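You operate a simulated robot arm through the tools that you are given. There is no shell and no other tool.

The job below is to be done with a simulated robot arm. You get a single attempt, and the scene is never put back.

Task
Wash and rinse the yellow-handled wire basket's parts, then stand it on the grate.
Fine: wash in the long bath, rinse in the small bath, which starts empty: fill it to its yellow line before the rinse, nothing over the overflow; one wash with the yellow run button, lifted only when it stops; the basket drips off over a bath or on the grate, never off the tank; no foam left on its two parts, which stay in it; the large wire basket stays in the long bath and its parts end washed too; leave the other buttons, knobs, switches, levers, baskets and parts alone.

It is judged by the outcome, as a careful person would: the job done as asked, and still so three seconds after it is handed in. It fails if anything else is knocked over, pushed out of place, dropped, spilled or broken.

Robot
A 6-joint arm with a two-finger gripper, fixed in place. Base frame: the origin is at the foot of the arm, x ahead of it, y to its left, z up. Lengths are in m, angles in degrees, forces in N, time in s.
It reaches about 1.298 m from its shoulder. Its first joint turns from -149.0 to 149.0 degrees. Payload 1.57 kg.
Tool frame: the origin (TCP) lies between the finger pads and is the grasp point; the fingertips stand 0.021 m ahead of it; z points along the fingers, y is the line along which they close. Largest opening 0.07 m; the body of the gripper starts 0.05 m behind the TCP.
Orientation is that of the tool frame in the base frame, as a unit quaternion [x, y, z, w]. With the fingers straight down and closing along the base's y, the tool's x points along the base's -x, its y along +y and its z along -z.

Tools
- The arm moves only by the tool step_arm. Its argument "commands" is a list that holds one entry, the list of rows, each a list of 7 numbers: the shift along the tool's x, y, z in units of 25 mm (1.0 is 25 mm), then the turn, a rotation vector about the tool's x, y, z in units of 8 degrees (1.0 is 8 degrees), then the opening, from 0 (shut) to 1 (fully open). In form: [[[x, y, z, rx, ry, rz, grip], ...]]. A call has 1 to 20 rows; each row shifts and turns the commanded pose from where the row before left it, along the tool's axes as they then stand. A call with a number of a shift or a turn outside -1 to 1 is refused whole. Rows are played at 5 a second. More than 0.05 m and 8.6 degrees between two rows, or a gripper value outside its range, and nothing of the call is played. Where a pose cannot be reached the arm comes as near as it can. A force on the tool above 90 N (or 10 N above the force at the start of the call, whichever is more), or a blocked arm, ends the call early, and 0.2 s more pass. The fingers move at their own pace and stop on an object; they squeeze with about 21 N. The grip force told is the motor's: it shows also when the fingers shut on nothing. Time passes only in rows, and 0.2 s behind the last, so rows that do not move let the fingers close. It gives the time, the measured TCP pose, the force on the tool (base axes), the opening and the grip force at its end, in the units of the frame above (readings bear some noise), with the torque about the TCP (base axes, N m) and any sound that the robot's microphone picked up.
- Cameras (640 x 400 px; columns grow to the right, rows downward): "scene" is fixed at [0.0534, 0.6485, 1.6221]; the picture's right is [0.64, -0.76, 0.00], its down [-0.75, -0.63, -0.23] and it looks along [0.17, 0.15, -0.97] (base axes); focal length 214 px, centre (320, 200). "wrist" rides on the gripper at [0.079, 0.004, -0.081] in the tool frame; the picture's right is [-0.05, 1.00, 0.00], its down [-0.67, -0.04, -0.74] and it looks along [-0.74, -0.04, 0.67] (tool axes); focal length 256 px, centre (320, 200).
- snapshot(camera): a new picture of that camera. The clock stands still meanwhile.
- slide_trunk(by): slides the trunk up (or, below 0, down) by that many m; the arm rides with it, the base frame stays. It gives what a move gives, with no picture.
- locate(camera, pixels): for up to 12 pixels [column, row] of the newest picture of that camera ("zoom" is the newest enlarged one), the place [x, y, z] in the base frame of the surface seen there, good to about 0.002 m, but the place of the scene camera against the robot may be out by one fixed shift of up to 0.018 m in any direction. The clock stands still meanwhile.
- zoom(camera, box): a new picture of the part [left, top, right, bottom] of that camera's present view, enlarged. The clock stands still meanwhile.
- sign_off(): hands the job in; it is judged then, once.

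Open the gripper and draw the arm clear of the work before you hand the job in, unless the task says otherwise.

The tools are called after "Emit:" as a command line: name --argument value ..., lists and objects as JSON in quotes. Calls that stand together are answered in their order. step_arm: Moves the arm, as the interface text tells. Its arguments: {"type":"object","properties":{"commands":{"type":"array"}},"required":["commands"]} The other tools are called the same way: slide_trunk (by) slides the trunk up or down; snapshot (camera) takes a picture; locate (camera, pixels) gives the place of the surface under pixels of a picture; zoom (camera, box) takes an enlarged picture of a part of a camera's view; sign_off () hands the job in.

At the start:

```text
time_s: 0.0
position: [0.3878, 0.6332, 1.2865]
tcp_rot: [0.0, 1.0, -0.001, 0.0]
ft_force: [-0.4, -0.9, -1.3]
torque: [0.01, 0.01, -0.02]
finger_gap: 0.0702
finger_force: 0.0
trunk travel left (down, up): [-0.968, 0.002]
```

scene: 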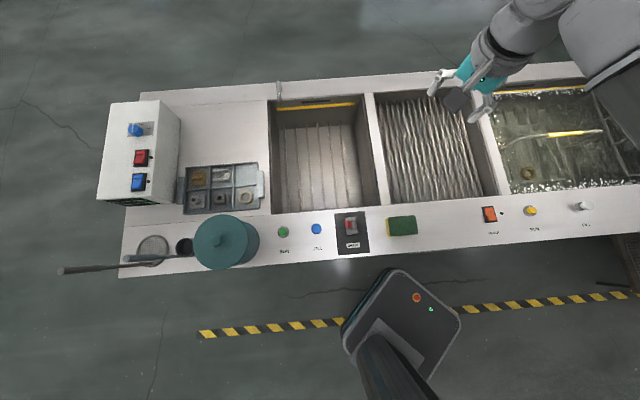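
wrist: 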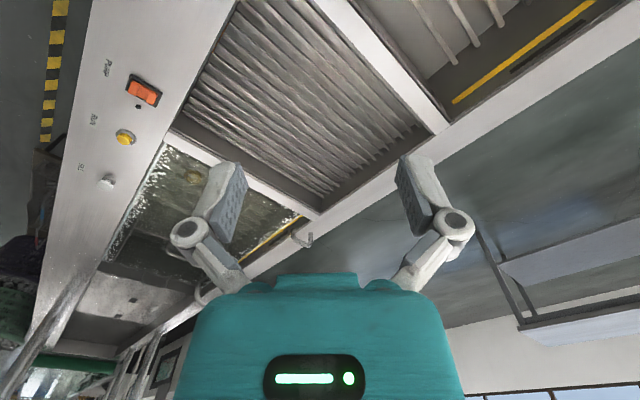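

The overview shows a long bath at right with a yellow-handled basket near (575,133), a grate in the middle at (420,140) and an empty small bath at (320,150). I'll zoom in on several areas to understand things before moving.

Emit:
zoom --camera "scene" --box '[460, 60, 640, 260]'

Emit:
zoom --camera "scene" --box '[260, 80, 480, 260]'

Emit:
zoom --camera "scene" --box '[60, 90, 280, 290]'

Emit:
snapshot --camera "wrist"

```text
2.00 times, centred on (550, 160) of scene
```

zoom: 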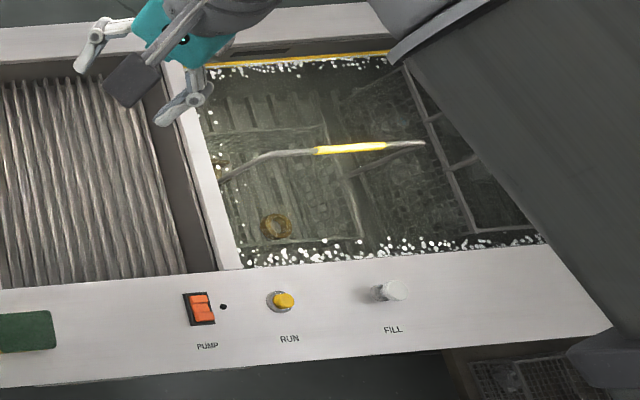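

```text
2.22 times, centred on (370, 170) of scene
```

zoom: 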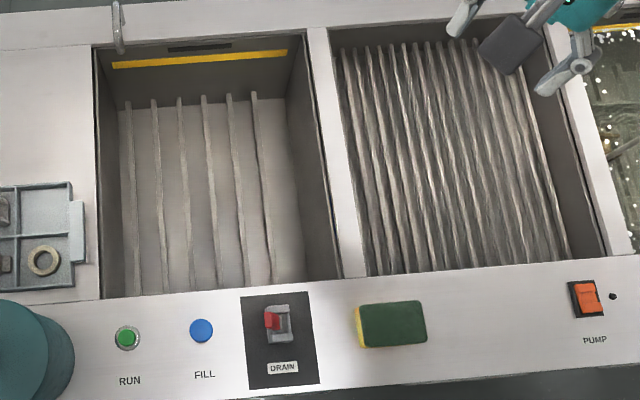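

```text
2.00 times, centred on (170, 190) of scene
```

zoom: 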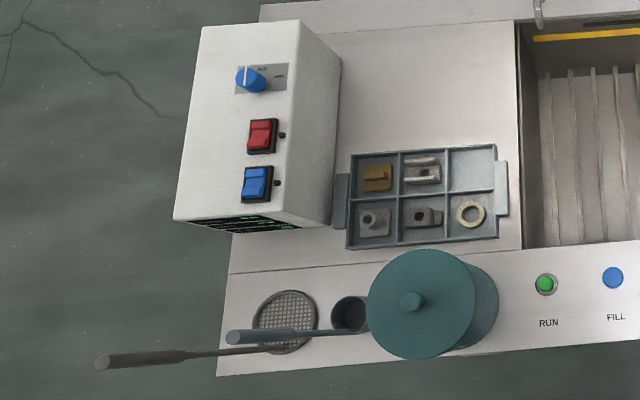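

```text
taken
```

wrist: 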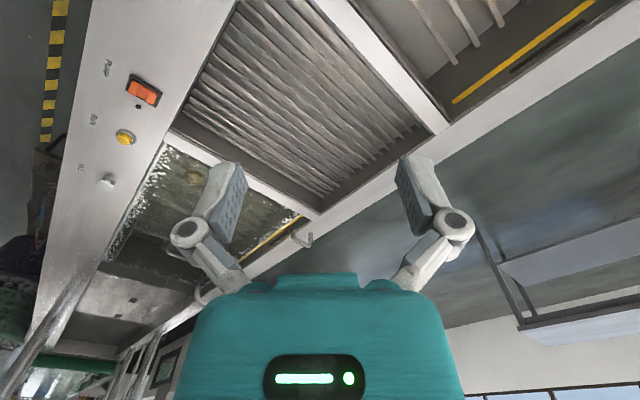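

The arm hides part of the long bath. I'll locate the key points first to build a map.

Emit:
zoom --camera "scene" --box '[260, 80, 480, 260]'

Emit:
locate --camera "scene" --pixels '[[283, 232], [316, 229], [351, 226], [402, 226], [489, 214], [530, 210], [582, 206], [575, 133], [528, 136], [602, 131], [527, 173], [420, 140]]'

Emit:
locate --camera "scene" --pixels '[[272, 102], [364, 94], [380, 205], [277, 212], [375, 95], [395, 203], [500, 192], [484, 118], [507, 195], [490, 95], [320, 105], [320, 180]]'

Emit:
locate --camera "scene" --pixels '[[135, 130], [142, 158], [138, 182], [226, 225], [152, 248], [185, 246], [222, 190], [62, 270], [400, 290], [279, 90], [620, 245], [630, 185]]'

```text
2.22 times, centred on (370, 170) of scene
```

zoom: 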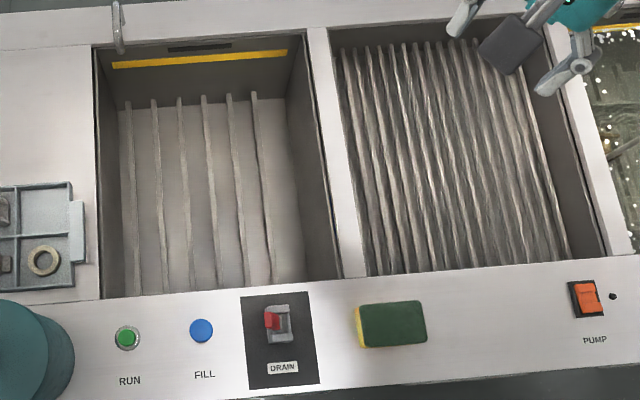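

```text
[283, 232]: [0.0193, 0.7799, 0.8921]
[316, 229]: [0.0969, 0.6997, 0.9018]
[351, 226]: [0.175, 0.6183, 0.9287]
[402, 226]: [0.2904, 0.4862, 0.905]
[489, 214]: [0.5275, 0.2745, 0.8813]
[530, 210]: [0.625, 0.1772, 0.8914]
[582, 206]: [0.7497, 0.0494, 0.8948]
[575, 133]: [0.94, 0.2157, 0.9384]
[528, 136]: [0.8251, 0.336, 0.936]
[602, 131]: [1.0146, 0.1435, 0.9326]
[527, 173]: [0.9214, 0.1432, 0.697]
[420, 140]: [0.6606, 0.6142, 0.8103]
```

```text
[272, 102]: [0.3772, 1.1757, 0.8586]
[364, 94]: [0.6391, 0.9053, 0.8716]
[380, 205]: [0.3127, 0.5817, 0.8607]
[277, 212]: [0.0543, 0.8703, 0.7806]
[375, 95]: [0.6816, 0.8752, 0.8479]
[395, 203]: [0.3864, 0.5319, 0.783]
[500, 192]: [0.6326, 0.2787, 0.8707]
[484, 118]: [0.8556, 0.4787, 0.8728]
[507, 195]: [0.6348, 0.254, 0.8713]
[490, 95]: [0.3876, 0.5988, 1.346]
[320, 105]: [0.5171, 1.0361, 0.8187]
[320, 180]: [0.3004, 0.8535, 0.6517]
```

```text
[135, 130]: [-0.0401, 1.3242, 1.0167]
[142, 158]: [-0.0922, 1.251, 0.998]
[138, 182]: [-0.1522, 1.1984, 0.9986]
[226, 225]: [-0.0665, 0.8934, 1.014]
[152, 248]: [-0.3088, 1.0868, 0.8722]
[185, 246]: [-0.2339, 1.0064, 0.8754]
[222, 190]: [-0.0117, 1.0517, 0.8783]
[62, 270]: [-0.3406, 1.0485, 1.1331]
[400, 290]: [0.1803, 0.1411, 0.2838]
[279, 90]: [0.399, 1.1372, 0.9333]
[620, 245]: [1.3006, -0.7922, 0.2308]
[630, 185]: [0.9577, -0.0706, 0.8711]
```

The tank runs diagonally, with the controls on the near panel. I'll swing the arm left at its present height so the scene camera can see the whole long bath.

Emit:
step_arm --commands '[[[1, 1, 0, 0, 0, 0, 1], [1, 1, 0, 0, 0, 0, 1], [1, 1, 0, 0, 0, 0, 1], [1, 1, 0, 0, 0, 0, 1], [1, 1, 0, 0, 0, 0, 1], [1, 1, 0, 0, 0, 0, 1], [1, 1, 0, 0, 0, 0, 1], [1, 1, 0, 0, 0, 0, 1], [1, 1, 0, 0, 0, 0, 1], [1, 1, 0, 0, 0, 0, 1]]]'

Emit:
snapshot --camera "scene"

Emit:
snapshot --camera "wrist"

```text
time_s: 2.2
position: [0.1389, 0.8844, 1.2859]
tcp_rot: [0.0, 1.0, 0.0, 0.001]
ft_force: [0.0, -0.3, -1.0]
torque: [-0.01, -0.03, 0.02]
finger_gap: 0.0697
finger_force: 0.2
trunk travel left (down, up): [-0.968, 0.002]
```

```text
taken
```

scene: 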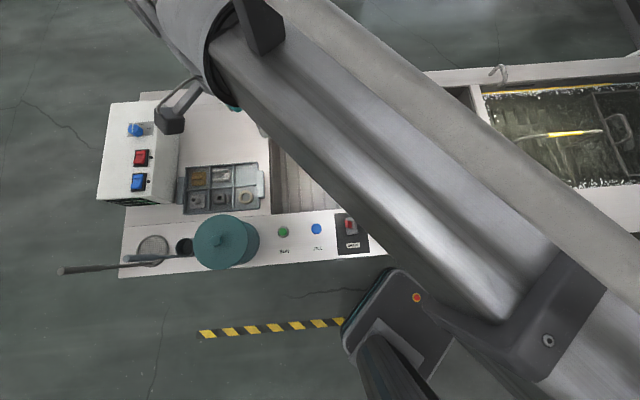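

```text
taken
```

wrist: 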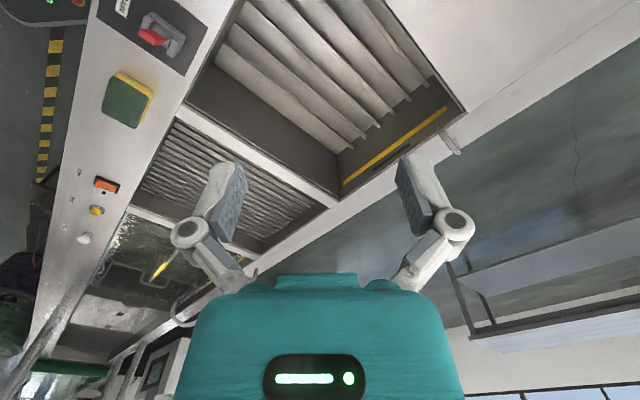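

The right side of the long bath is now in view; I'll zoom there in the scene view.

Emit:
zoom --camera "scene" --box '[470, 60, 640, 200]'

Emit:
zoom --camera "wrist" --box '[60, 150, 220, 330]'

Emit:
zoom --camera "wrist" --box '[60, 0, 260, 160]'

```text
2.86 times, centred on (555, 130) of scene
```

zoom: 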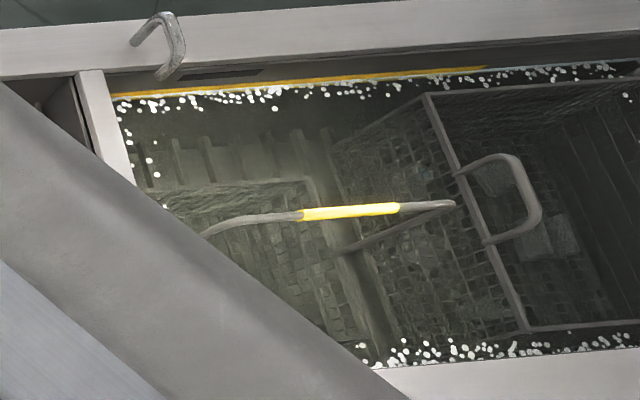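

```text
2.22 times, centred on (140, 240) of wrist
```

zoom: 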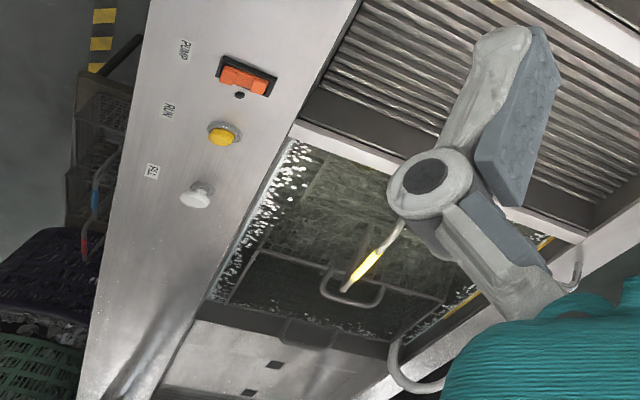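

```text
2.50 times, centred on (160, 80) of wrist
```

zoom: 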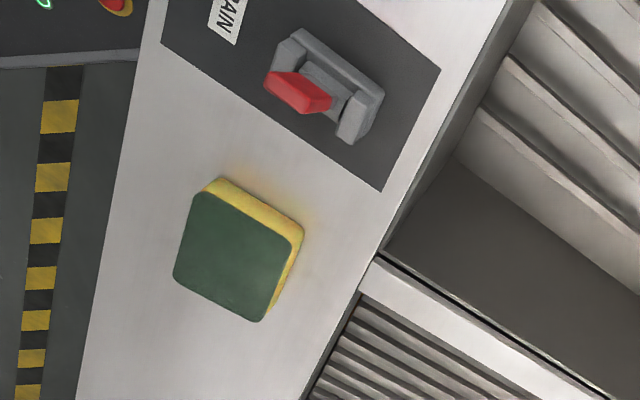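

The yellow-handled basket and the large basket both sit in the long bath. I'll bring the wrist camera lower and nearer to the small bath's controls, the drain lever in particular.

Emit:
step_arm --commands '[[[1, -0.9, 0.6, 0, 0, 0, 1], [1, -0.9, 0.6, 0, 0, 0, 1], [1, -0.9, 0.6, 0, 0, 0, 1], [1, -0.9, 0.6, 0, 0, 0, 1], [1, -0.9, 0.6, 0, 0, 0, 1], [1, -0.9, 0.6, 0, 0, 0, 1], [1, -0.9, 0.6, 0, 0, 0, 1], [1, -0.9, 0.6, 0, 0, 0, 1]]]'

Emit:
snapshot --camera "wrist"

Emit:
snapshot --camera "scene"

```text
time_s: 4.0
position: [-0.0628, 0.7011, 1.2867]
tcp_rot: [0.0, 1.0, 0.0, 0.0]
ft_force: [-0.7, 0.0, -0.6]
torque: [-0.02, 0.01, -0.03]
finger_gap: 0.0702
finger_force: 0.0
out of reach, approached as far as the arm can: row 1, 2, 3, 4, 5, 6, 7, 8
trunk travel left (down, up): [-0.968, 0.002]
```

```text
taken
```

wrist: 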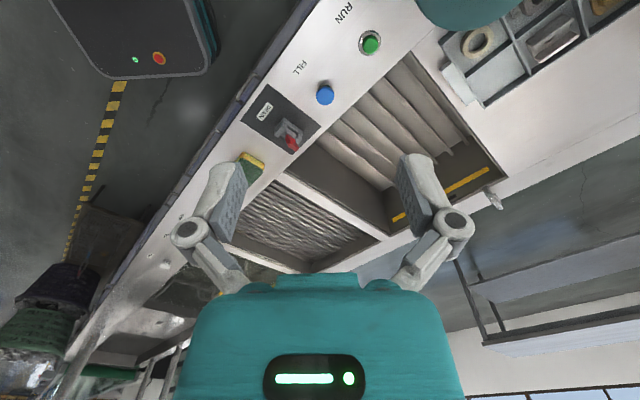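

```text
taken
```

scene: 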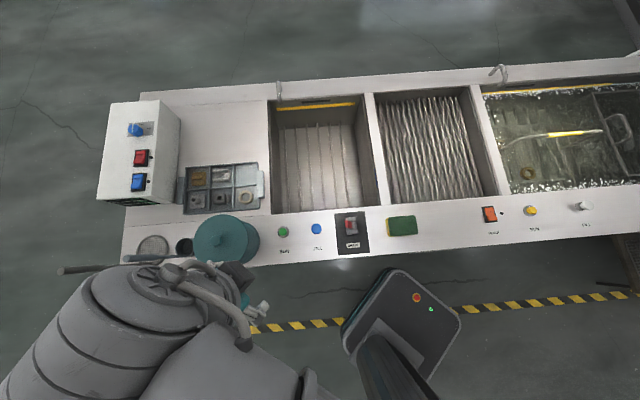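

The z shift did not work (height seems to come only from the trunk), but now the scene view of the tank is clear. I'll zoom on each region.

Emit:
zoom --camera "scene" --box '[480, 60, 640, 160]'

Emit:
zoom --camera "scene" --box '[480, 140, 640, 240]'

Emit:
zoom --camera "scene" --box '[320, 200, 400, 260]'

Emit:
zoom --camera "scene" --box '[260, 80, 380, 160]'

Emit:
zoom --camera "wrist" --box '[220, 0, 420, 160]'

Emit:
zoom --camera "scene" --box '[90, 90, 190, 220]'

```text
4.00 times, centred on (560, 110) of scene
```

zoom: 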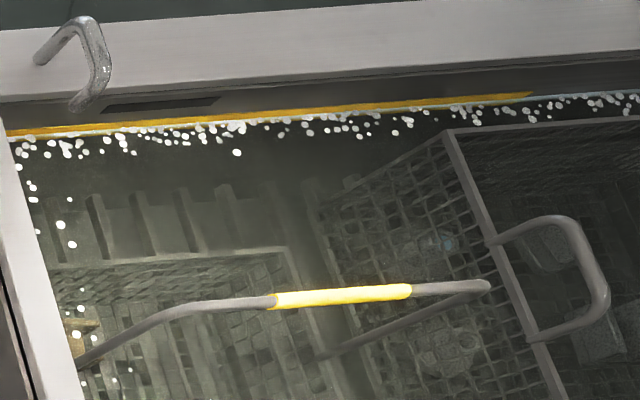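

```text
4.00 times, centred on (560, 190) of scene
```

zoom: 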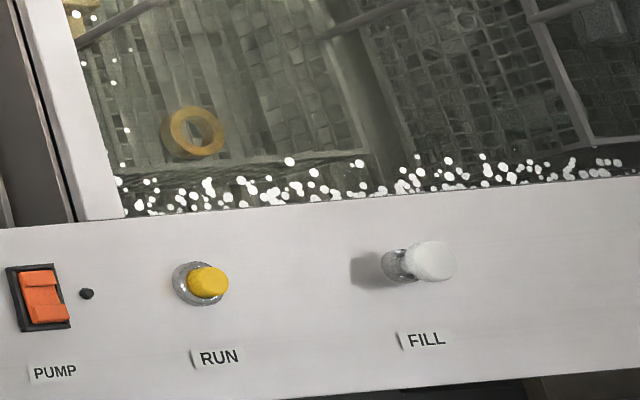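

```text
6.67 times, centred on (360, 230) of scene
```

zoom: 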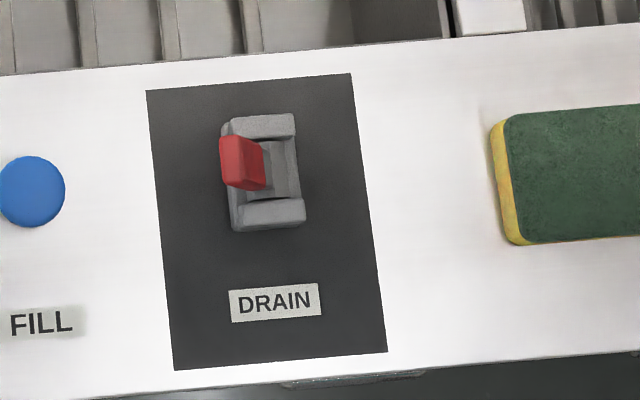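

```text
5.00 times, centred on (320, 120) of scene
```

zoom: 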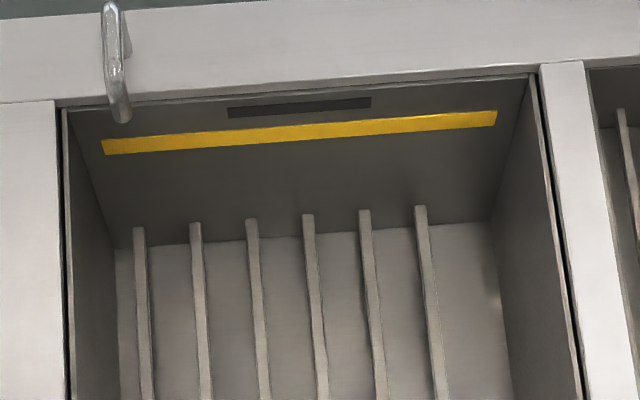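

```text
2.50 times, centred on (320, 80) of wrist
```

zoom: 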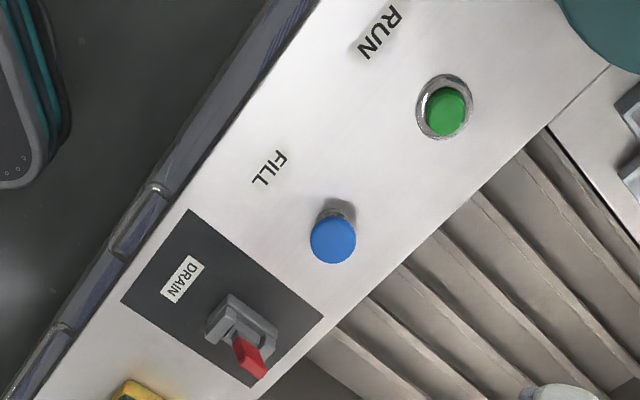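

```text
3.08 times, centred on (140, 155) of scene
```

zoom: 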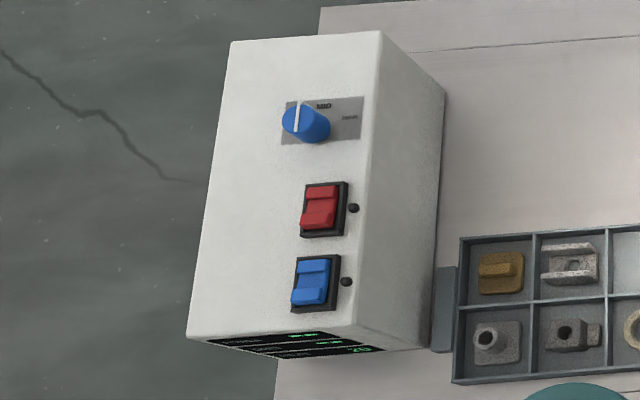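

The baths, basket, controls and drain lever are clear now. I'll test whether the arm itself can change height with a tiny z shift and back.

Emit:
step_arm --commands '[[[0, 0, 0.4, 0, 0, 0, 0], [0, 0, 0.4, 0, 0, 0, 0]]]'

Emit:
locate --camera "scene" --pixels '[[300, 215], [300, 235], [300, 255], [450, 208], [450, 225], [450, 240], [316, 226], [312, 236], [320, 120], [320, 127], [200, 160], [260, 260]]'

Emit:
snapshot --camera "wrist"

```text
time_s: 4.6
position: [-0.0614, 0.7033, 1.287]
tcp_rot: [0.0, 1.0, 0.001, 0.0]
ft_force: [0.5, 0.3, -0.1]
torque: [0.02, 0.0, -0.03]
finger_gap: 0.0012
finger_force: 5.2
out of reach, approached as far as the arm can: row 1, 2
trunk travel left (down, up): [-0.968, 0.002]
```

```text
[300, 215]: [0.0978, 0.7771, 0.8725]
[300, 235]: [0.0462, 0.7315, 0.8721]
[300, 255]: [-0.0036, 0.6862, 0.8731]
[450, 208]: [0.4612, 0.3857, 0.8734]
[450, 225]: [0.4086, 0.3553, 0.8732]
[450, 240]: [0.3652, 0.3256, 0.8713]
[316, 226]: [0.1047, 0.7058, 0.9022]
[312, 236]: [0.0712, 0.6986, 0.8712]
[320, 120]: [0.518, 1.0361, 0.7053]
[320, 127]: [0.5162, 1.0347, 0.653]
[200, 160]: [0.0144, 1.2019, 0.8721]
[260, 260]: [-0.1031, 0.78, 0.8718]
```

```text
taken
```

wrist: 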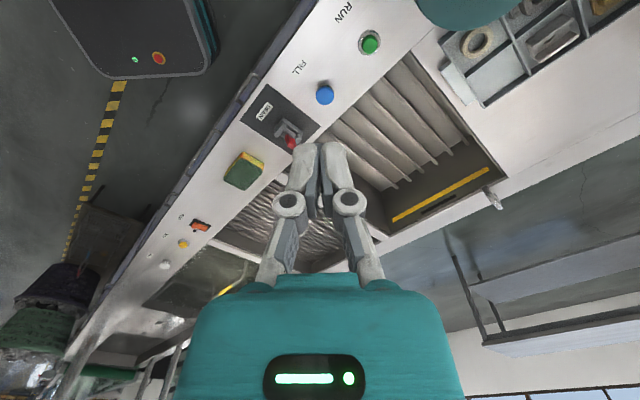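

Height comes from the trunk only; the panel is flat at z≈0.872. I'll locate the same controls with the wrist camera to find the scene camera's shift.

Emit:
locate --camera "wrist" --pixels '[[324, 95], [371, 43], [292, 142], [280, 128], [246, 170], [201, 225], [184, 243], [167, 265], [400, 214], [440, 198], [490, 205], [340, 20]]'

Emit:
zoom --camera "scene" --box '[270, 210, 350, 260]'

Emit:
zoom --camera "wrist" --box '[240, 60, 360, 160]'

```text
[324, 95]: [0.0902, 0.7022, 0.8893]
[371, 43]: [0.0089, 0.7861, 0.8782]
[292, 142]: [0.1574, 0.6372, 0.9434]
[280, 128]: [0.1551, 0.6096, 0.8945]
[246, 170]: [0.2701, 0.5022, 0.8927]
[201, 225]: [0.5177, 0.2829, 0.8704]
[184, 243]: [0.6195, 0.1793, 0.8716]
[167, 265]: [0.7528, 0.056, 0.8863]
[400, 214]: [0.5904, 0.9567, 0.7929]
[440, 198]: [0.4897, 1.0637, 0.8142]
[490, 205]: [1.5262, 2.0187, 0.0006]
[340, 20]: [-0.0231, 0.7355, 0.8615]
```

```text
8.00 times, centred on (310, 235) of scene
```

zoom: 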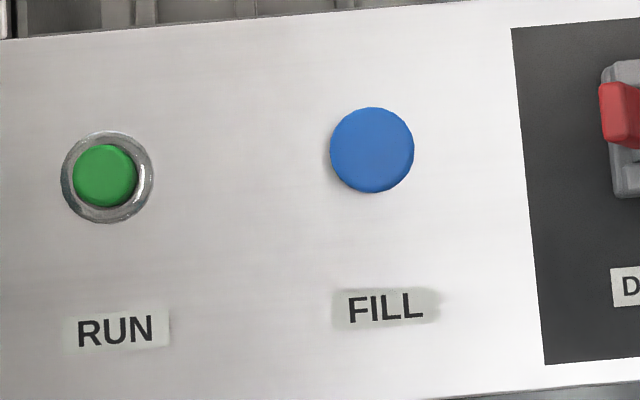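

```text
4.00 times, centred on (300, 110) of wrist
```

zoom: 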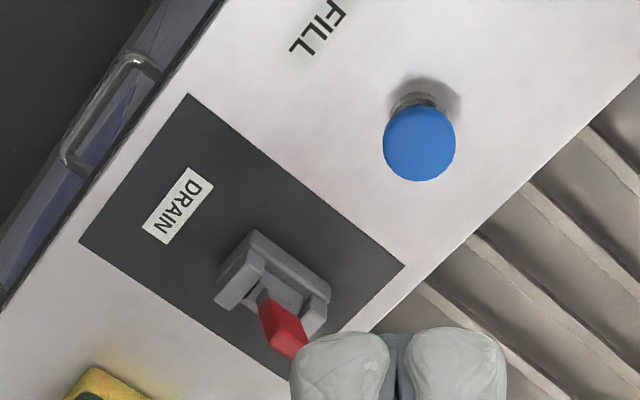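

The wrist frame reads the panel about 0.010 lower than the scene frame. I'll measure the same button tops precisely in both zooms.

Emit:
locate --camera "zoom" --pixels '[[420, 145], [385, 145], [455, 145], [420, 110], [285, 325], [270, 305], [300, 345], [270, 285], [240, 285], [315, 310], [260, 150], [420, 320]]'

Emit:
zoom --camera "scene" --box '[270, 210, 350, 260]'

Emit:
locate --camera "zoom" --pixels '[[372, 150], [332, 150], [412, 150], [372, 110], [372, 190], [104, 175], [250, 250]]'

Emit:
zoom --camera "scene" --box '[335, 205, 375, 250]'

Emit:
locate --camera "zoom" --pixels '[[276, 175], [300, 175], [260, 175], [340, 170], [340, 110], [340, 260]]'

```text
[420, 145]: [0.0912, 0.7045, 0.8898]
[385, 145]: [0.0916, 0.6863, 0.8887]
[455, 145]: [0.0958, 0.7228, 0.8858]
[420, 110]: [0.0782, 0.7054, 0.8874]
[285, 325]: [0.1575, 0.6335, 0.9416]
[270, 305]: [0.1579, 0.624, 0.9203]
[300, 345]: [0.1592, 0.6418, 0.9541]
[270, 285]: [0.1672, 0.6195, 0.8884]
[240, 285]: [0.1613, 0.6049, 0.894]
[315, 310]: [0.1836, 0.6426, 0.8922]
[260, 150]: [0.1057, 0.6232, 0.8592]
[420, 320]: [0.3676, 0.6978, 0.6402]
```

```text
8.00 times, centred on (310, 235) of scene
```

zoom: 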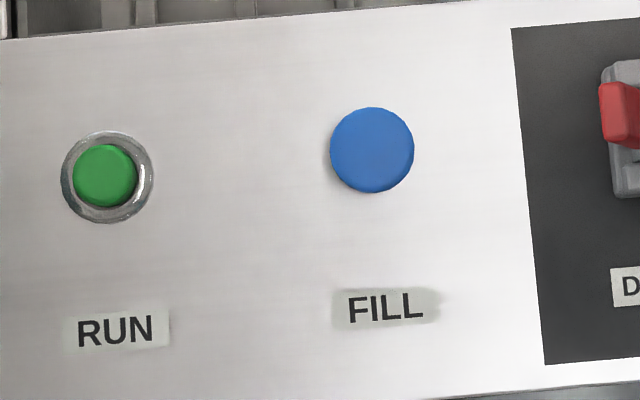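

```text
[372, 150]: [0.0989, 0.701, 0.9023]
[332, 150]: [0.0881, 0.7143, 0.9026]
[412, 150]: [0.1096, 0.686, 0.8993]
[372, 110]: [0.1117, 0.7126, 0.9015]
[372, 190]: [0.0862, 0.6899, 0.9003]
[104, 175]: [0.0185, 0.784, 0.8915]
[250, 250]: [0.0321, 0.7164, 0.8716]
```

```text
8.89 times, centred on (355, 228) of scene
```

zoom: 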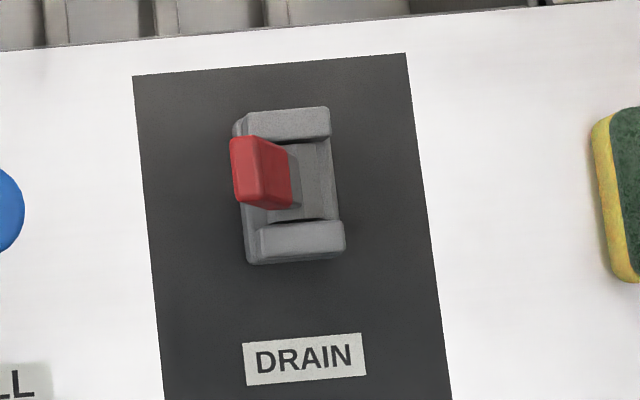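

```text
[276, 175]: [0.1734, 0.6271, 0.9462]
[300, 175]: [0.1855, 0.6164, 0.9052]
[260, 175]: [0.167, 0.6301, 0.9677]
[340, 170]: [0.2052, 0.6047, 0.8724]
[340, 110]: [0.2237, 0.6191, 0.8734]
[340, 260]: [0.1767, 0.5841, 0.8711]
```

The scene camera reads about (+0.009, −0.0025, +0.0115) off the wrist frame, so the FILL button top is near (0.090, 0.7035, 0.890). I'll move the closed fingers above it at the present height and check the arm's clearance.

Emit:
step_arm --commands '[[[-1, 0, 0, 0, 0, 0, 0], [-1, 0, 0, 0, 0, 0, 0], [-1, 0, 0, 0, 0, 0, 0], [-1, 0, 0, 0, 0, 0, 0], [-1, 0, 0, 0, 0, 0, 0], [-1, 0, 0, 0, 0, 0, 0]]]'

Emit:
snapshot --camera "scene"

Emit:
snapshot --camera "wrist"

```text
time_s: 6.0
position: [0.0879, 0.7018, 1.2872]
tcp_rot: [0.0, 1.0, 0.0, 0.0]
ft_force: [0.6, 0.0, 0.9]
torque: [0.01, -0.01, 0.0]
finger_gap: 0.0002
finger_force: 21.1
trunk travel left (down, up): [-0.968, 0.002]
```

```text
taken
```

scene: 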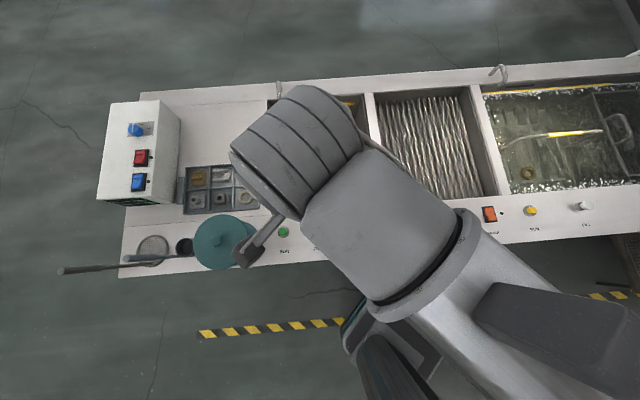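

```text
taken
```

wrist: 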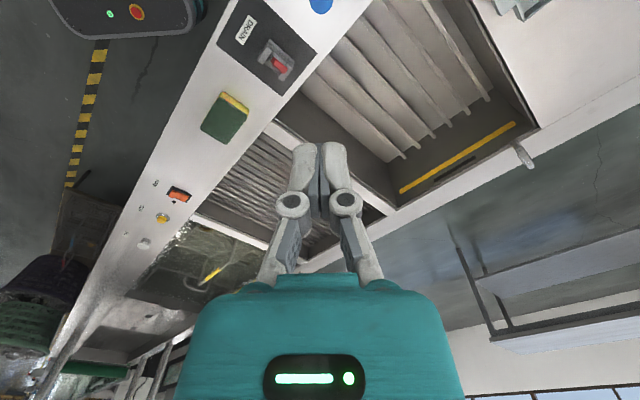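

The arm now hangs over the button, forearm running back to the lower right. I'll locate arm points to judge heights relative to the tank before lowering the trunk.

Emit:
locate --camera "scene" --pixels '[[300, 140], [260, 150], [240, 160], [390, 230], [460, 230], [480, 280], [570, 330], [245, 253], [222, 238], [215, 225], [470, 215], [340, 210]]'

Emit:
locate --camera "wrist" --pixels '[[179, 194], [162, 217], [144, 243], [210, 275], [280, 65], [275, 50], [245, 30], [455, 155], [525, 155], [319, 3], [400, 190], [200, 250]]'

```text
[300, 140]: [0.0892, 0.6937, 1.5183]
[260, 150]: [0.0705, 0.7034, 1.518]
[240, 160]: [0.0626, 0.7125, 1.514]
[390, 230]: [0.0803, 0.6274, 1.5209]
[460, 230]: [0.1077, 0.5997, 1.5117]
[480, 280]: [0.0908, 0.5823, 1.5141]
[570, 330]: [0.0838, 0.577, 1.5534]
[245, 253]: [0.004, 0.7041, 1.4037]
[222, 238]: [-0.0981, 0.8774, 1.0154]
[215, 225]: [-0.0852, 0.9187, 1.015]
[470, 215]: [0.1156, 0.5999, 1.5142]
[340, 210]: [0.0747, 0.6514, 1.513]
```

```text
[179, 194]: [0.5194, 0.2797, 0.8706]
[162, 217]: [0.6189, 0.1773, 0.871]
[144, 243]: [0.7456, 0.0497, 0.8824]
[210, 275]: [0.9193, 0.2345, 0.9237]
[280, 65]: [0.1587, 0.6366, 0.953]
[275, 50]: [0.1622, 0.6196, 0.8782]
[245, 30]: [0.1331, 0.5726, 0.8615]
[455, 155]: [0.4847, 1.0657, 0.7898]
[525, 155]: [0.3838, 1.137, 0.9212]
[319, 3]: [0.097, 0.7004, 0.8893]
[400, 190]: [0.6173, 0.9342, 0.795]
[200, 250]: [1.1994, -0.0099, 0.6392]
```

The arm parts over the gripper are well above the tank furniture. I'll lower the trunk so the fingertips stop about 1.5 cm above the FILL button.

Emit:
slide_trunk --by -0.36

Emit:
snapshot --camera "wrist"

Emit:
snapshot --camera "scene"

```text
time_s: 9.5
position: [0.0882, 0.7024, 0.9258]
tcp_rot: [0.0, 1.0, 0.0, 0.0]
ft_force: [-0.3, 0.5, -0.3]
torque: [0.02, -0.01, 0.04]
finger_gap: 0.0001
finger_force: 20.6
trunk travel left (down, up): [-0.608, 0.362]
```

```text
taken
```

wrist: 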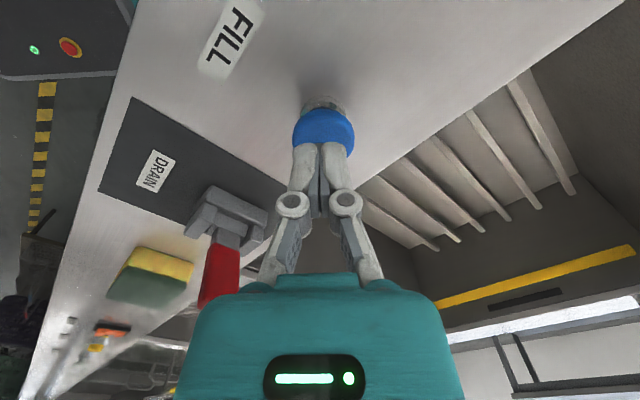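

```text
taken
```

scene: 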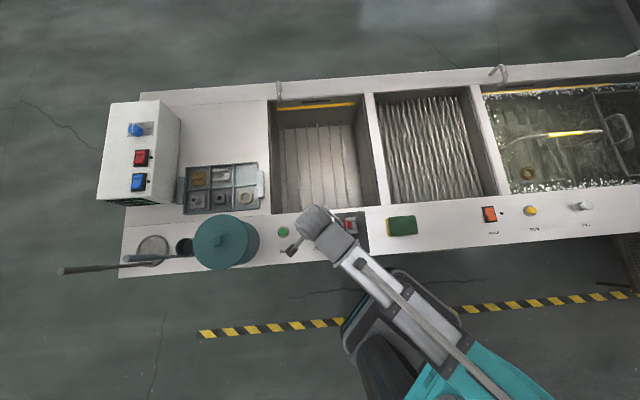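

The fingertips sit right over the blue button, around (322,135) in the wrist view. I'll go down in small trunk steps and watch force and sound.

Emit:
slide_trunk --by -0.014

Emit:
slide_trunk --by -0.004

```text
time_s: 10.1
position: [0.0867, 0.7017, 0.9126]
tcp_rot: [0.0, 1.0, 0.0, 0.0]
ft_force: [0.1, 0.7, 0.7]
torque: [-0.01, 0.03, 0.03]
finger_gap: 0.0002
finger_force: 21.0
trunk travel left (down, up): [-0.594, 0.376]
```

```text
time_s: 10.7
position: [0.0886, 0.7023, 0.9087]
tcp_rot: [0.0, 1.0, 0.0, 0.0]
ft_force: [-0.2, -0.3, 0.6]
torque: [0.03, 0.01, 0.0]
finger_gap: 0.0002
finger_force: 21.1
trunk travel left (down, up): [-0.59, 0.38]
```

No contact yet at tip height ≈0.888. I'll continue in 3 mm steps.

Emit:
slide_trunk --by -0.003

Emit:
zoom --camera "wrist" --box '[270, 70, 370, 170]'

```text
time_s: 11.2
position: [0.0889, 0.7026, 0.9055]
tcp_rot: [0.0, 1.0, 0.0, 0.0]
ft_force: [-0.4, 0.2, 0.6]
torque: [-0.01, 0.0, 0.0]
finger_gap: 0.0
finger_force: 20.8
trunk travel left (down, up): [-0.587, 0.383]
```

```text
4.00 times, centred on (320, 120) of wrist
```

zoom: 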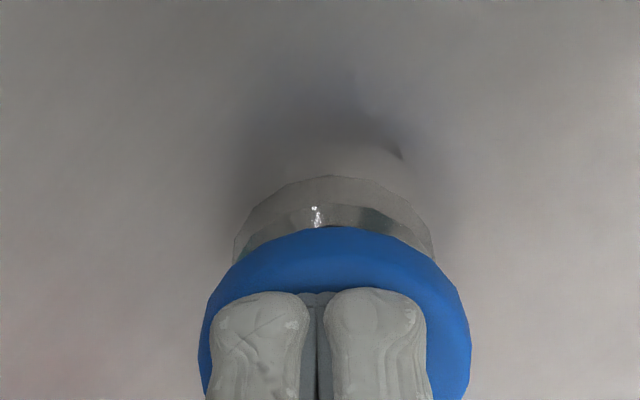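

The fingers are on or nearly on the button top and the force is still about zero. I'll continue in small steps.

Emit:
slide_trunk --by -0.002

Emit:
slide_trunk --by -0.002

```text
time_s: 11.7
position: [0.0872, 0.702, 0.9036]
tcp_rot: [0.001, 1.0, 0.0, 0.0]
ft_force: [0.3, 0.3, 1.3]
torque: [-0.02, -0.02, 0.01]
finger_gap: 0.006
finger_force: 28.2
trunk travel left (down, up): [-0.585, 0.385]
heard: click
```

```text
time_s: 12.2
position: [0.0877, 0.7025, 0.9021]
tcp_rot: [0.001, 1.0, 0.0, 0.0]
ft_force: [-0.1, 1.0, 3.0]
torque: [0.0, -0.02, -0.01]
finger_gap: 0.0058
finger_force: 29.0
trunk travel left (down, up): [-0.583, 0.387]
```

A click came at TCP z≈0.9036, so the button is pressed. I'll look at the small bath to see whether water flows.

Emit:
snapshot --camera "scene"

Emit:
zoom --camera "scene" --box '[260, 75, 380, 215]'

Emit:
snapshot --camera "wrist"

```text
taken
```

scene: 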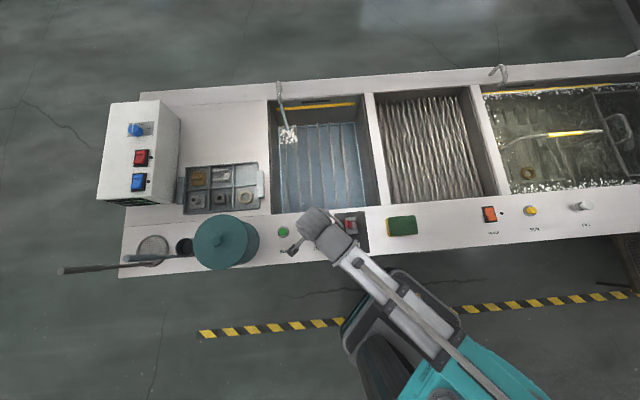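

```text
2.86 times, centred on (320, 145) of scene
```

zoom: 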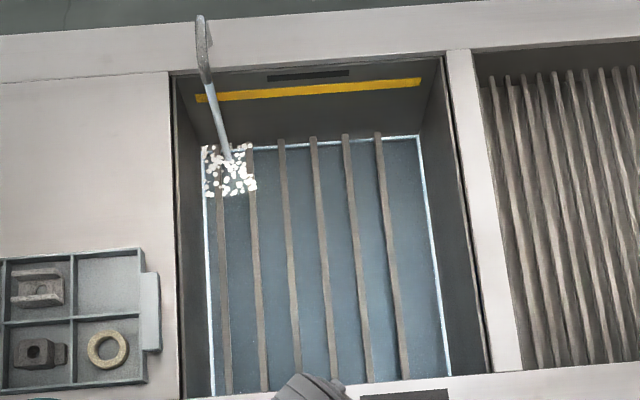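

```text
taken
```

wrist: 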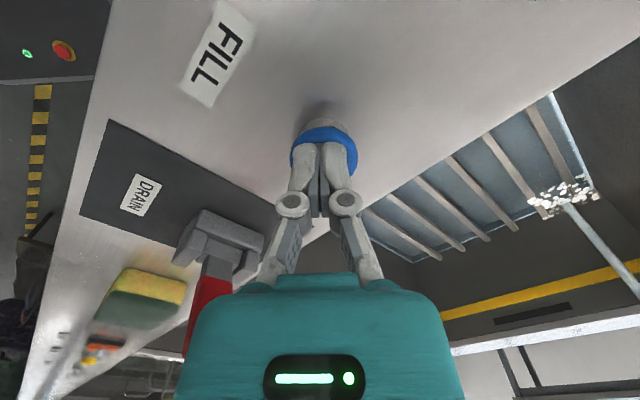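

Water runs from the spout. I'll measure the water edge on the rear wall now, then wait a moment to gauge the rate.

Emit:
zoom --camera "scene" --box '[260, 80, 380, 160]'

Emit:
locate --camera "zoom" --pixels '[[300, 205], [300, 215], [300, 225], [300, 240], [300, 130], [300, 138], [300, 106], [300, 120], [410, 215], [430, 215], [350, 300], [60, 300]]'

```text
5.00 times, centred on (320, 120) of scene
```

zoom: 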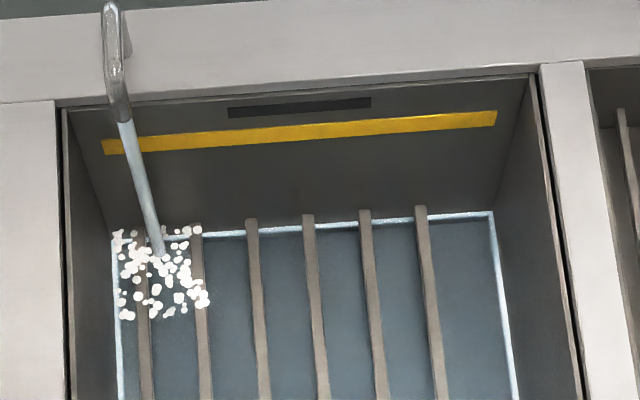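

```text
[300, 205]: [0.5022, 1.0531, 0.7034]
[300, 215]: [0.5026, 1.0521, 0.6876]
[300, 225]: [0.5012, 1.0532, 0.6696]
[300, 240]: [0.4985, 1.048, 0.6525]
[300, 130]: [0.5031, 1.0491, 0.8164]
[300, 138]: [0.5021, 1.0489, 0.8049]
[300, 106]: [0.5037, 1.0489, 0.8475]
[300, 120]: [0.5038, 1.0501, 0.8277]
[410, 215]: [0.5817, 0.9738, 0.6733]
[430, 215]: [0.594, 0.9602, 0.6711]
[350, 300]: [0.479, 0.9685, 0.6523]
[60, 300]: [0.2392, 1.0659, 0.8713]
```

The level is about z 0.665 (scene frame) over a floor at 0.6525, and the yellow band spans about 0.805–0.827. I'll raise the fingers slightly to learn whether the button is held or latched.

Emit:
slide_trunk --by 0.008

Emit:
zoom --camera "scene" --box '[260, 80, 380, 160]'

Emit:
snapshot --camera "wrist"

```text
time_s: 12.8
position: [0.0891, 0.7017, 0.9085]
tcp_rot: [0.0, 1.0, -0.001, 0.0]
ft_force: [0.0, 0.0, -0.8]
torque: [0.0, -0.02, -0.03]
finger_gap: 0.0
finger_force: 29.0
trunk travel left (down, up): [-0.591, 0.379]
```

```text
5.00 times, centred on (320, 120) of scene
```

zoom: 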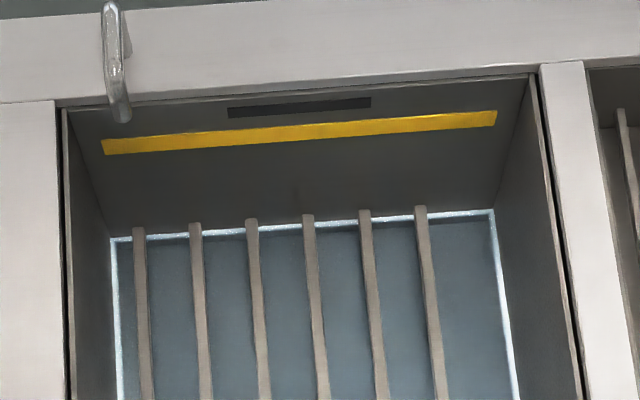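

```text
taken
```

wrist: 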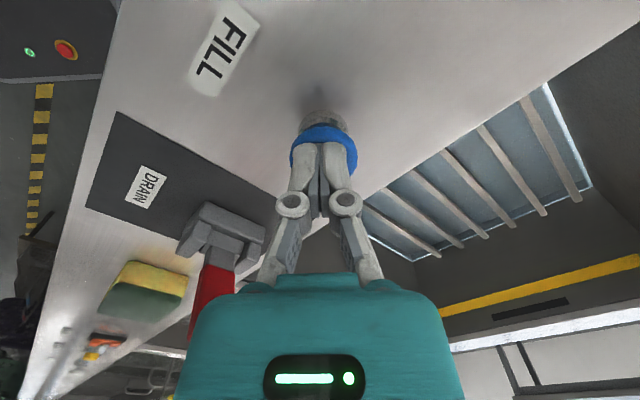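

Flow stops on release, so it fills only while held. I'll wait two seconds to see whether the level holds (drain shut) or drops.

Emit:
step_arm --commands '[[[0, 0, 0, 0, 0, 0, 0], [0, 0, 0, 0, 0, 0, 0], [0, 0, 0, 0, 0, 0, 0], [0, 0, 0, 0, 0, 0, 0], [0, 0, 0, 0, 0, 0, 0], [0, 0, 0, 0, 0, 0, 0], [0, 0, 0, 0, 0, 0, 0], [0, 0, 0, 0, 0, 0, 0], [0, 0, 0, 0, 0, 0, 0], [0, 0, 0, 0, 0, 0, 0], [0, 0, 0, 0, 0, 0, 0], [0, 0, 0, 0, 0, 0, 0]]]'

Emit:
zoom --camera "scene" --box '[260, 80, 380, 160]'

```text
time_s: 15.4
position: [0.088, 0.7016, 0.9107]
tcp_rot: [0.0, 1.0, 0.0, 0.001]
ft_force: [0.7, -1.1, 0.0]
torque: [-0.01, 0.0, 0.0]
finger_gap: 0.0001
finger_force: 28.3
trunk travel left (down, up): [-0.591, 0.379]
```

```text
5.00 times, centred on (320, 120) of scene
```

zoom: 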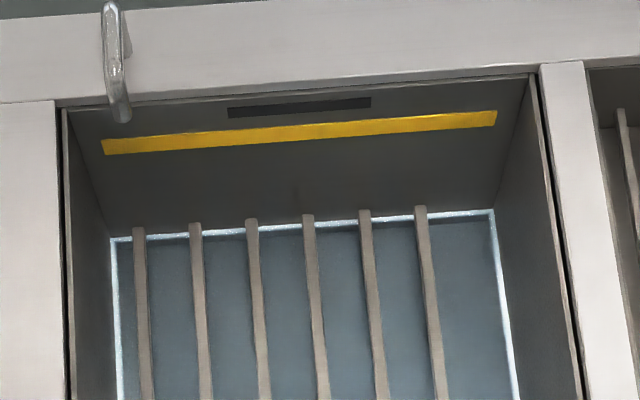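

The level holds, so the drain is shut. I'll press again and hold about 4 s, then measure.

Emit:
slide_trunk --by -0.008

Emit:
step_arm --commands '[[[0, 0, 0, 0, 0, 0, 0], [0, 0, 0, 0, 0, 0, 0], [0, 0, 0, 0, 0, 0, 0], [0, 0, 0, 0, 0, 0, 0], [0, 0, 0, 0, 0, 0, 0], [0, 0, 0, 0, 0, 0, 0], [0, 0, 0, 0, 0, 0, 0], [0, 0, 0, 0, 0, 0, 0], [0, 0, 0, 0, 0, 0, 0], [0, 0, 0, 0, 0, 0, 0]]]'

Emit:
zoom --camera "scene" --box '[260, 80, 380, 160]'

```text
time_s: 15.9
position: [0.088, 0.7022, 0.9014]
tcp_rot: [-0.001, 1.0, 0.0, 0.0]
ft_force: [0.2, -0.4, 2.6]
torque: [0.03, 0.0, -0.02]
finger_gap: 0.0059
finger_force: 28.8
trunk travel left (down, up): [-0.583, 0.387]
heard: click
```

```text
time_s: 18.1
position: [0.0883, 0.7016, 0.9017]
tcp_rot: [-0.001, 1.0, 0.0, 0.0]
ft_force: [0.0, 0.3, 1.9]
torque: [0.0, -0.03, -0.01]
finger_gap: 0.0059
finger_force: 28.9
trunk travel left (down, up): [-0.583, 0.387]
```

```text
5.00 times, centred on (320, 120) of scene
```

zoom: 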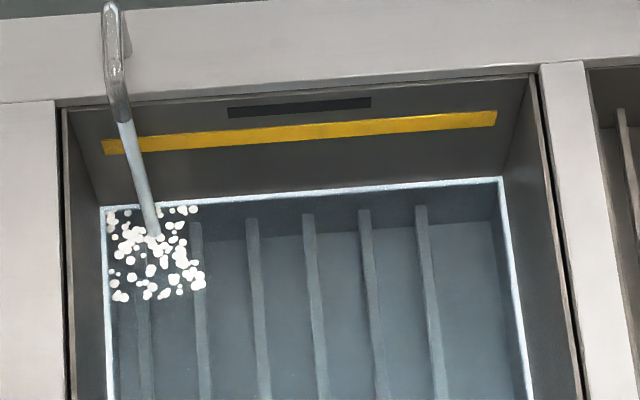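

The edge has risen to row ≈191 (z≈0.725), about 0.022 m/s. I'll hold about 2.6 s more and re-measure.

Emit:
step_arm --commands '[[[0, 0, 0, 0, 0, 0, 0], [0, 0, 0, 0, 0, 0, 0], [0, 0, 0, 0, 0, 0, 0], [0, 0, 0, 0, 0, 0, 0], [0, 0, 0, 0, 0, 0, 0], [0, 0, 0, 0, 0, 0, 0], [0, 0, 0, 0, 0, 0, 0], [0, 0, 0, 0, 0, 0, 0], [0, 0, 0, 0, 0, 0, 0], [0, 0, 0, 0, 0, 0, 0], [0, 0, 0, 0, 0, 0, 0], [0, 0, 0, 0, 0, 0, 0]]]'

Emit:
zoom --camera "scene" --box '[260, 80, 380, 160]'

```text
time_s: 20.8
position: [0.0876, 0.7021, 0.9023]
tcp_rot: [0.001, 1.0, 0.0, 0.0]
ft_force: [-0.6, 0.3, 2.5]
torque: [0.02, 0.0, -0.04]
finger_gap: 0.0059
finger_force: 28.8
trunk travel left (down, up): [-0.583, 0.387]
```

```text
5.00 times, centred on (320, 120) of scene
```

zoom: 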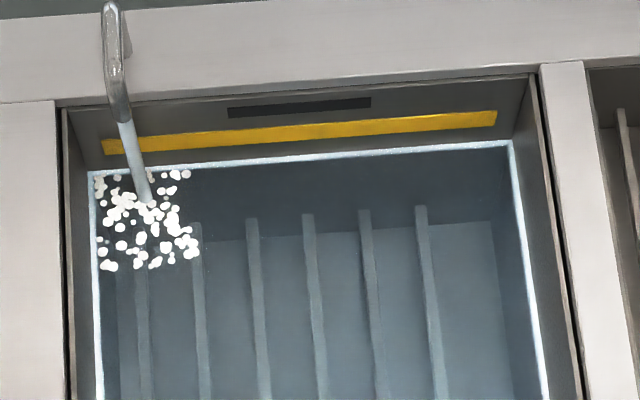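

The edge is at row ≈159, rising about 12 px/s; the yellow band is at rows 125–140. I'll hold 1.4 s more, then look.

Emit:
step_arm --commands '[[[0, 0, 0, 0, 0, 0, 0], [0, 0, 0, 0, 0, 0, 0], [0, 0, 0, 0, 0, 0, 0], [0, 0, 0, 0, 0, 0, 0], [0, 0, 0, 0, 0, 0, 0], [0, 0, 0, 0, 0, 0, 0]]]'

Emit:
zoom --camera "scene" --box '[260, 80, 380, 160]'

```text
time_s: 22.1
position: [0.0882, 0.7023, 0.9013]
tcp_rot: [0.001, 1.0, 0.0, 0.0]
ft_force: [-0.5, -0.5, 2.3]
torque: [0.0, -0.01, -0.03]
finger_gap: 0.0062
finger_force: 28.3
trunk travel left (down, up): [-0.583, 0.387]
```

```text
5.00 times, centred on (320, 120) of scene
```

zoom: 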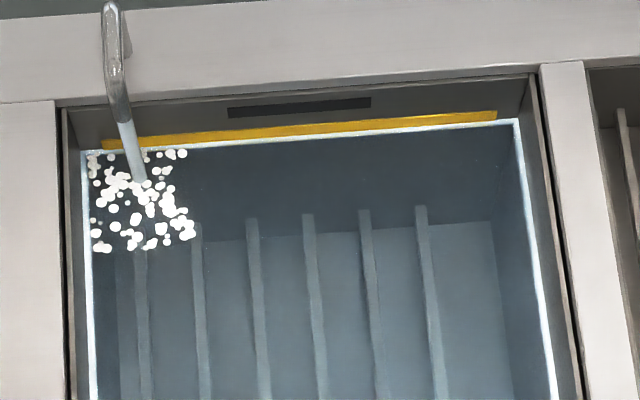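

The waterline is now at the lower part of the yellow band; the release lag adds a few pixels more. I'll release now.

Emit:
slide_trunk --by 0.02

Emit:
zoom --camera "scene" --box '[260, 80, 380, 160]'

```text
time_s: 22.8
position: [0.0881, 0.7022, 0.9218]
tcp_rot: [-0.001, 1.0, 0.0, 0.0]
ft_force: [-0.4, -0.4, 0.4]
torque: [0.01, -0.04, -0.01]
finger_gap: 0.0003
finger_force: 28.6
trunk travel left (down, up): [-0.603, 0.367]
```

```text
5.00 times, centred on (320, 120) of scene
```

zoom: 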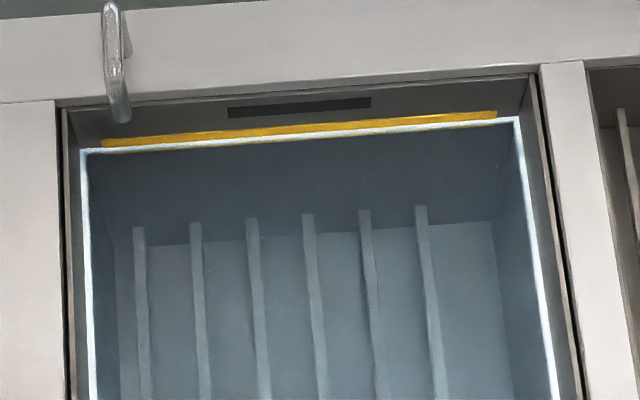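

The waterline now lies within the yellow band and the flow has stopped. I'll raise the trunk and travel toward the yellow RUN button, stopping midway to check.

Emit:
slide_trunk --by 0.28

Emit:
step_arm --commands '[[[-0.96, -0.95, 0, 0, 0, 0, 0], [-0.96, -0.95, 0, 0, 0, 0, 0], [-0.96, -0.95, 0, 0, 0, 0, 0], [-0.96, -0.95, 0, 0, 0, 0, 0], [-0.96, -0.95, 0, 0, 0, 0, 0], [-0.96, -0.95, 0, 0, 0, 0, 0], [-0.96, -0.95, 0, 0, 0, 0, 0], [-0.96, -0.95, 0, 0, 0, 0, 0], [-0.96, -0.95, 0, 0, 0, 0, 0], [-0.96, -0.95, 0, 0, 0, 0, 0], [-0.96, -0.95, 0, 0, 0, 0, 0], [-0.96, -0.95, 0, 0, 0, 0, 0]]]'

Emit:
snapshot --camera "scene"

Emit:
snapshot --camera "wrist"

```text
time_s: 25.6
position: [0.0884, 0.7021, 1.2017]
tcp_rot: [-0.001, 1.0, 0.0, 0.0]
ft_force: [-0.6, -0.4, -0.6]
torque: [-0.01, 0.01, 0.0]
finger_gap: 0.0002
finger_force: 28.6
trunk travel left (down, up): [-0.883, 0.087]
```

```text
time_s: 28.2
position: [0.377, 0.4174, 1.202]
tcp_rot: [0.0, 1.0, 0.0, 0.0]
ft_force: [0.3, 0.3, -0.1]
torque: [0.0, 0.0, -0.03]
finger_gap: 0.0003
finger_force: 28.4
trunk travel left (down, up): [-0.883, 0.087]
```

```text
taken
```

scene: 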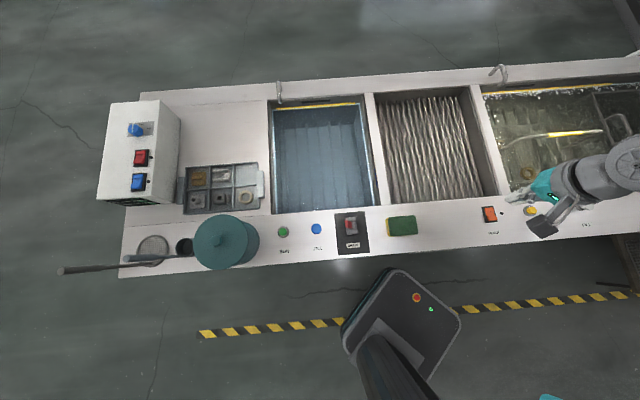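

```text
taken
```

wrist: 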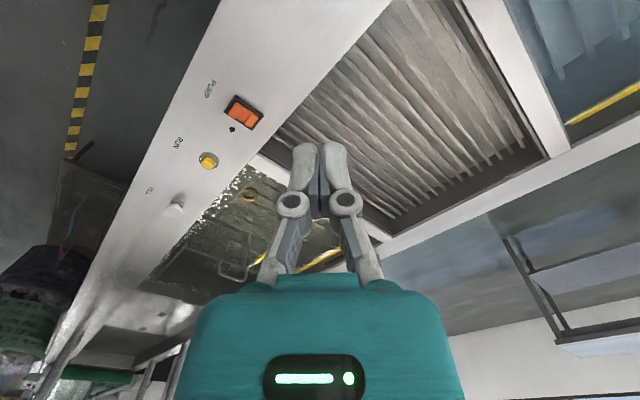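

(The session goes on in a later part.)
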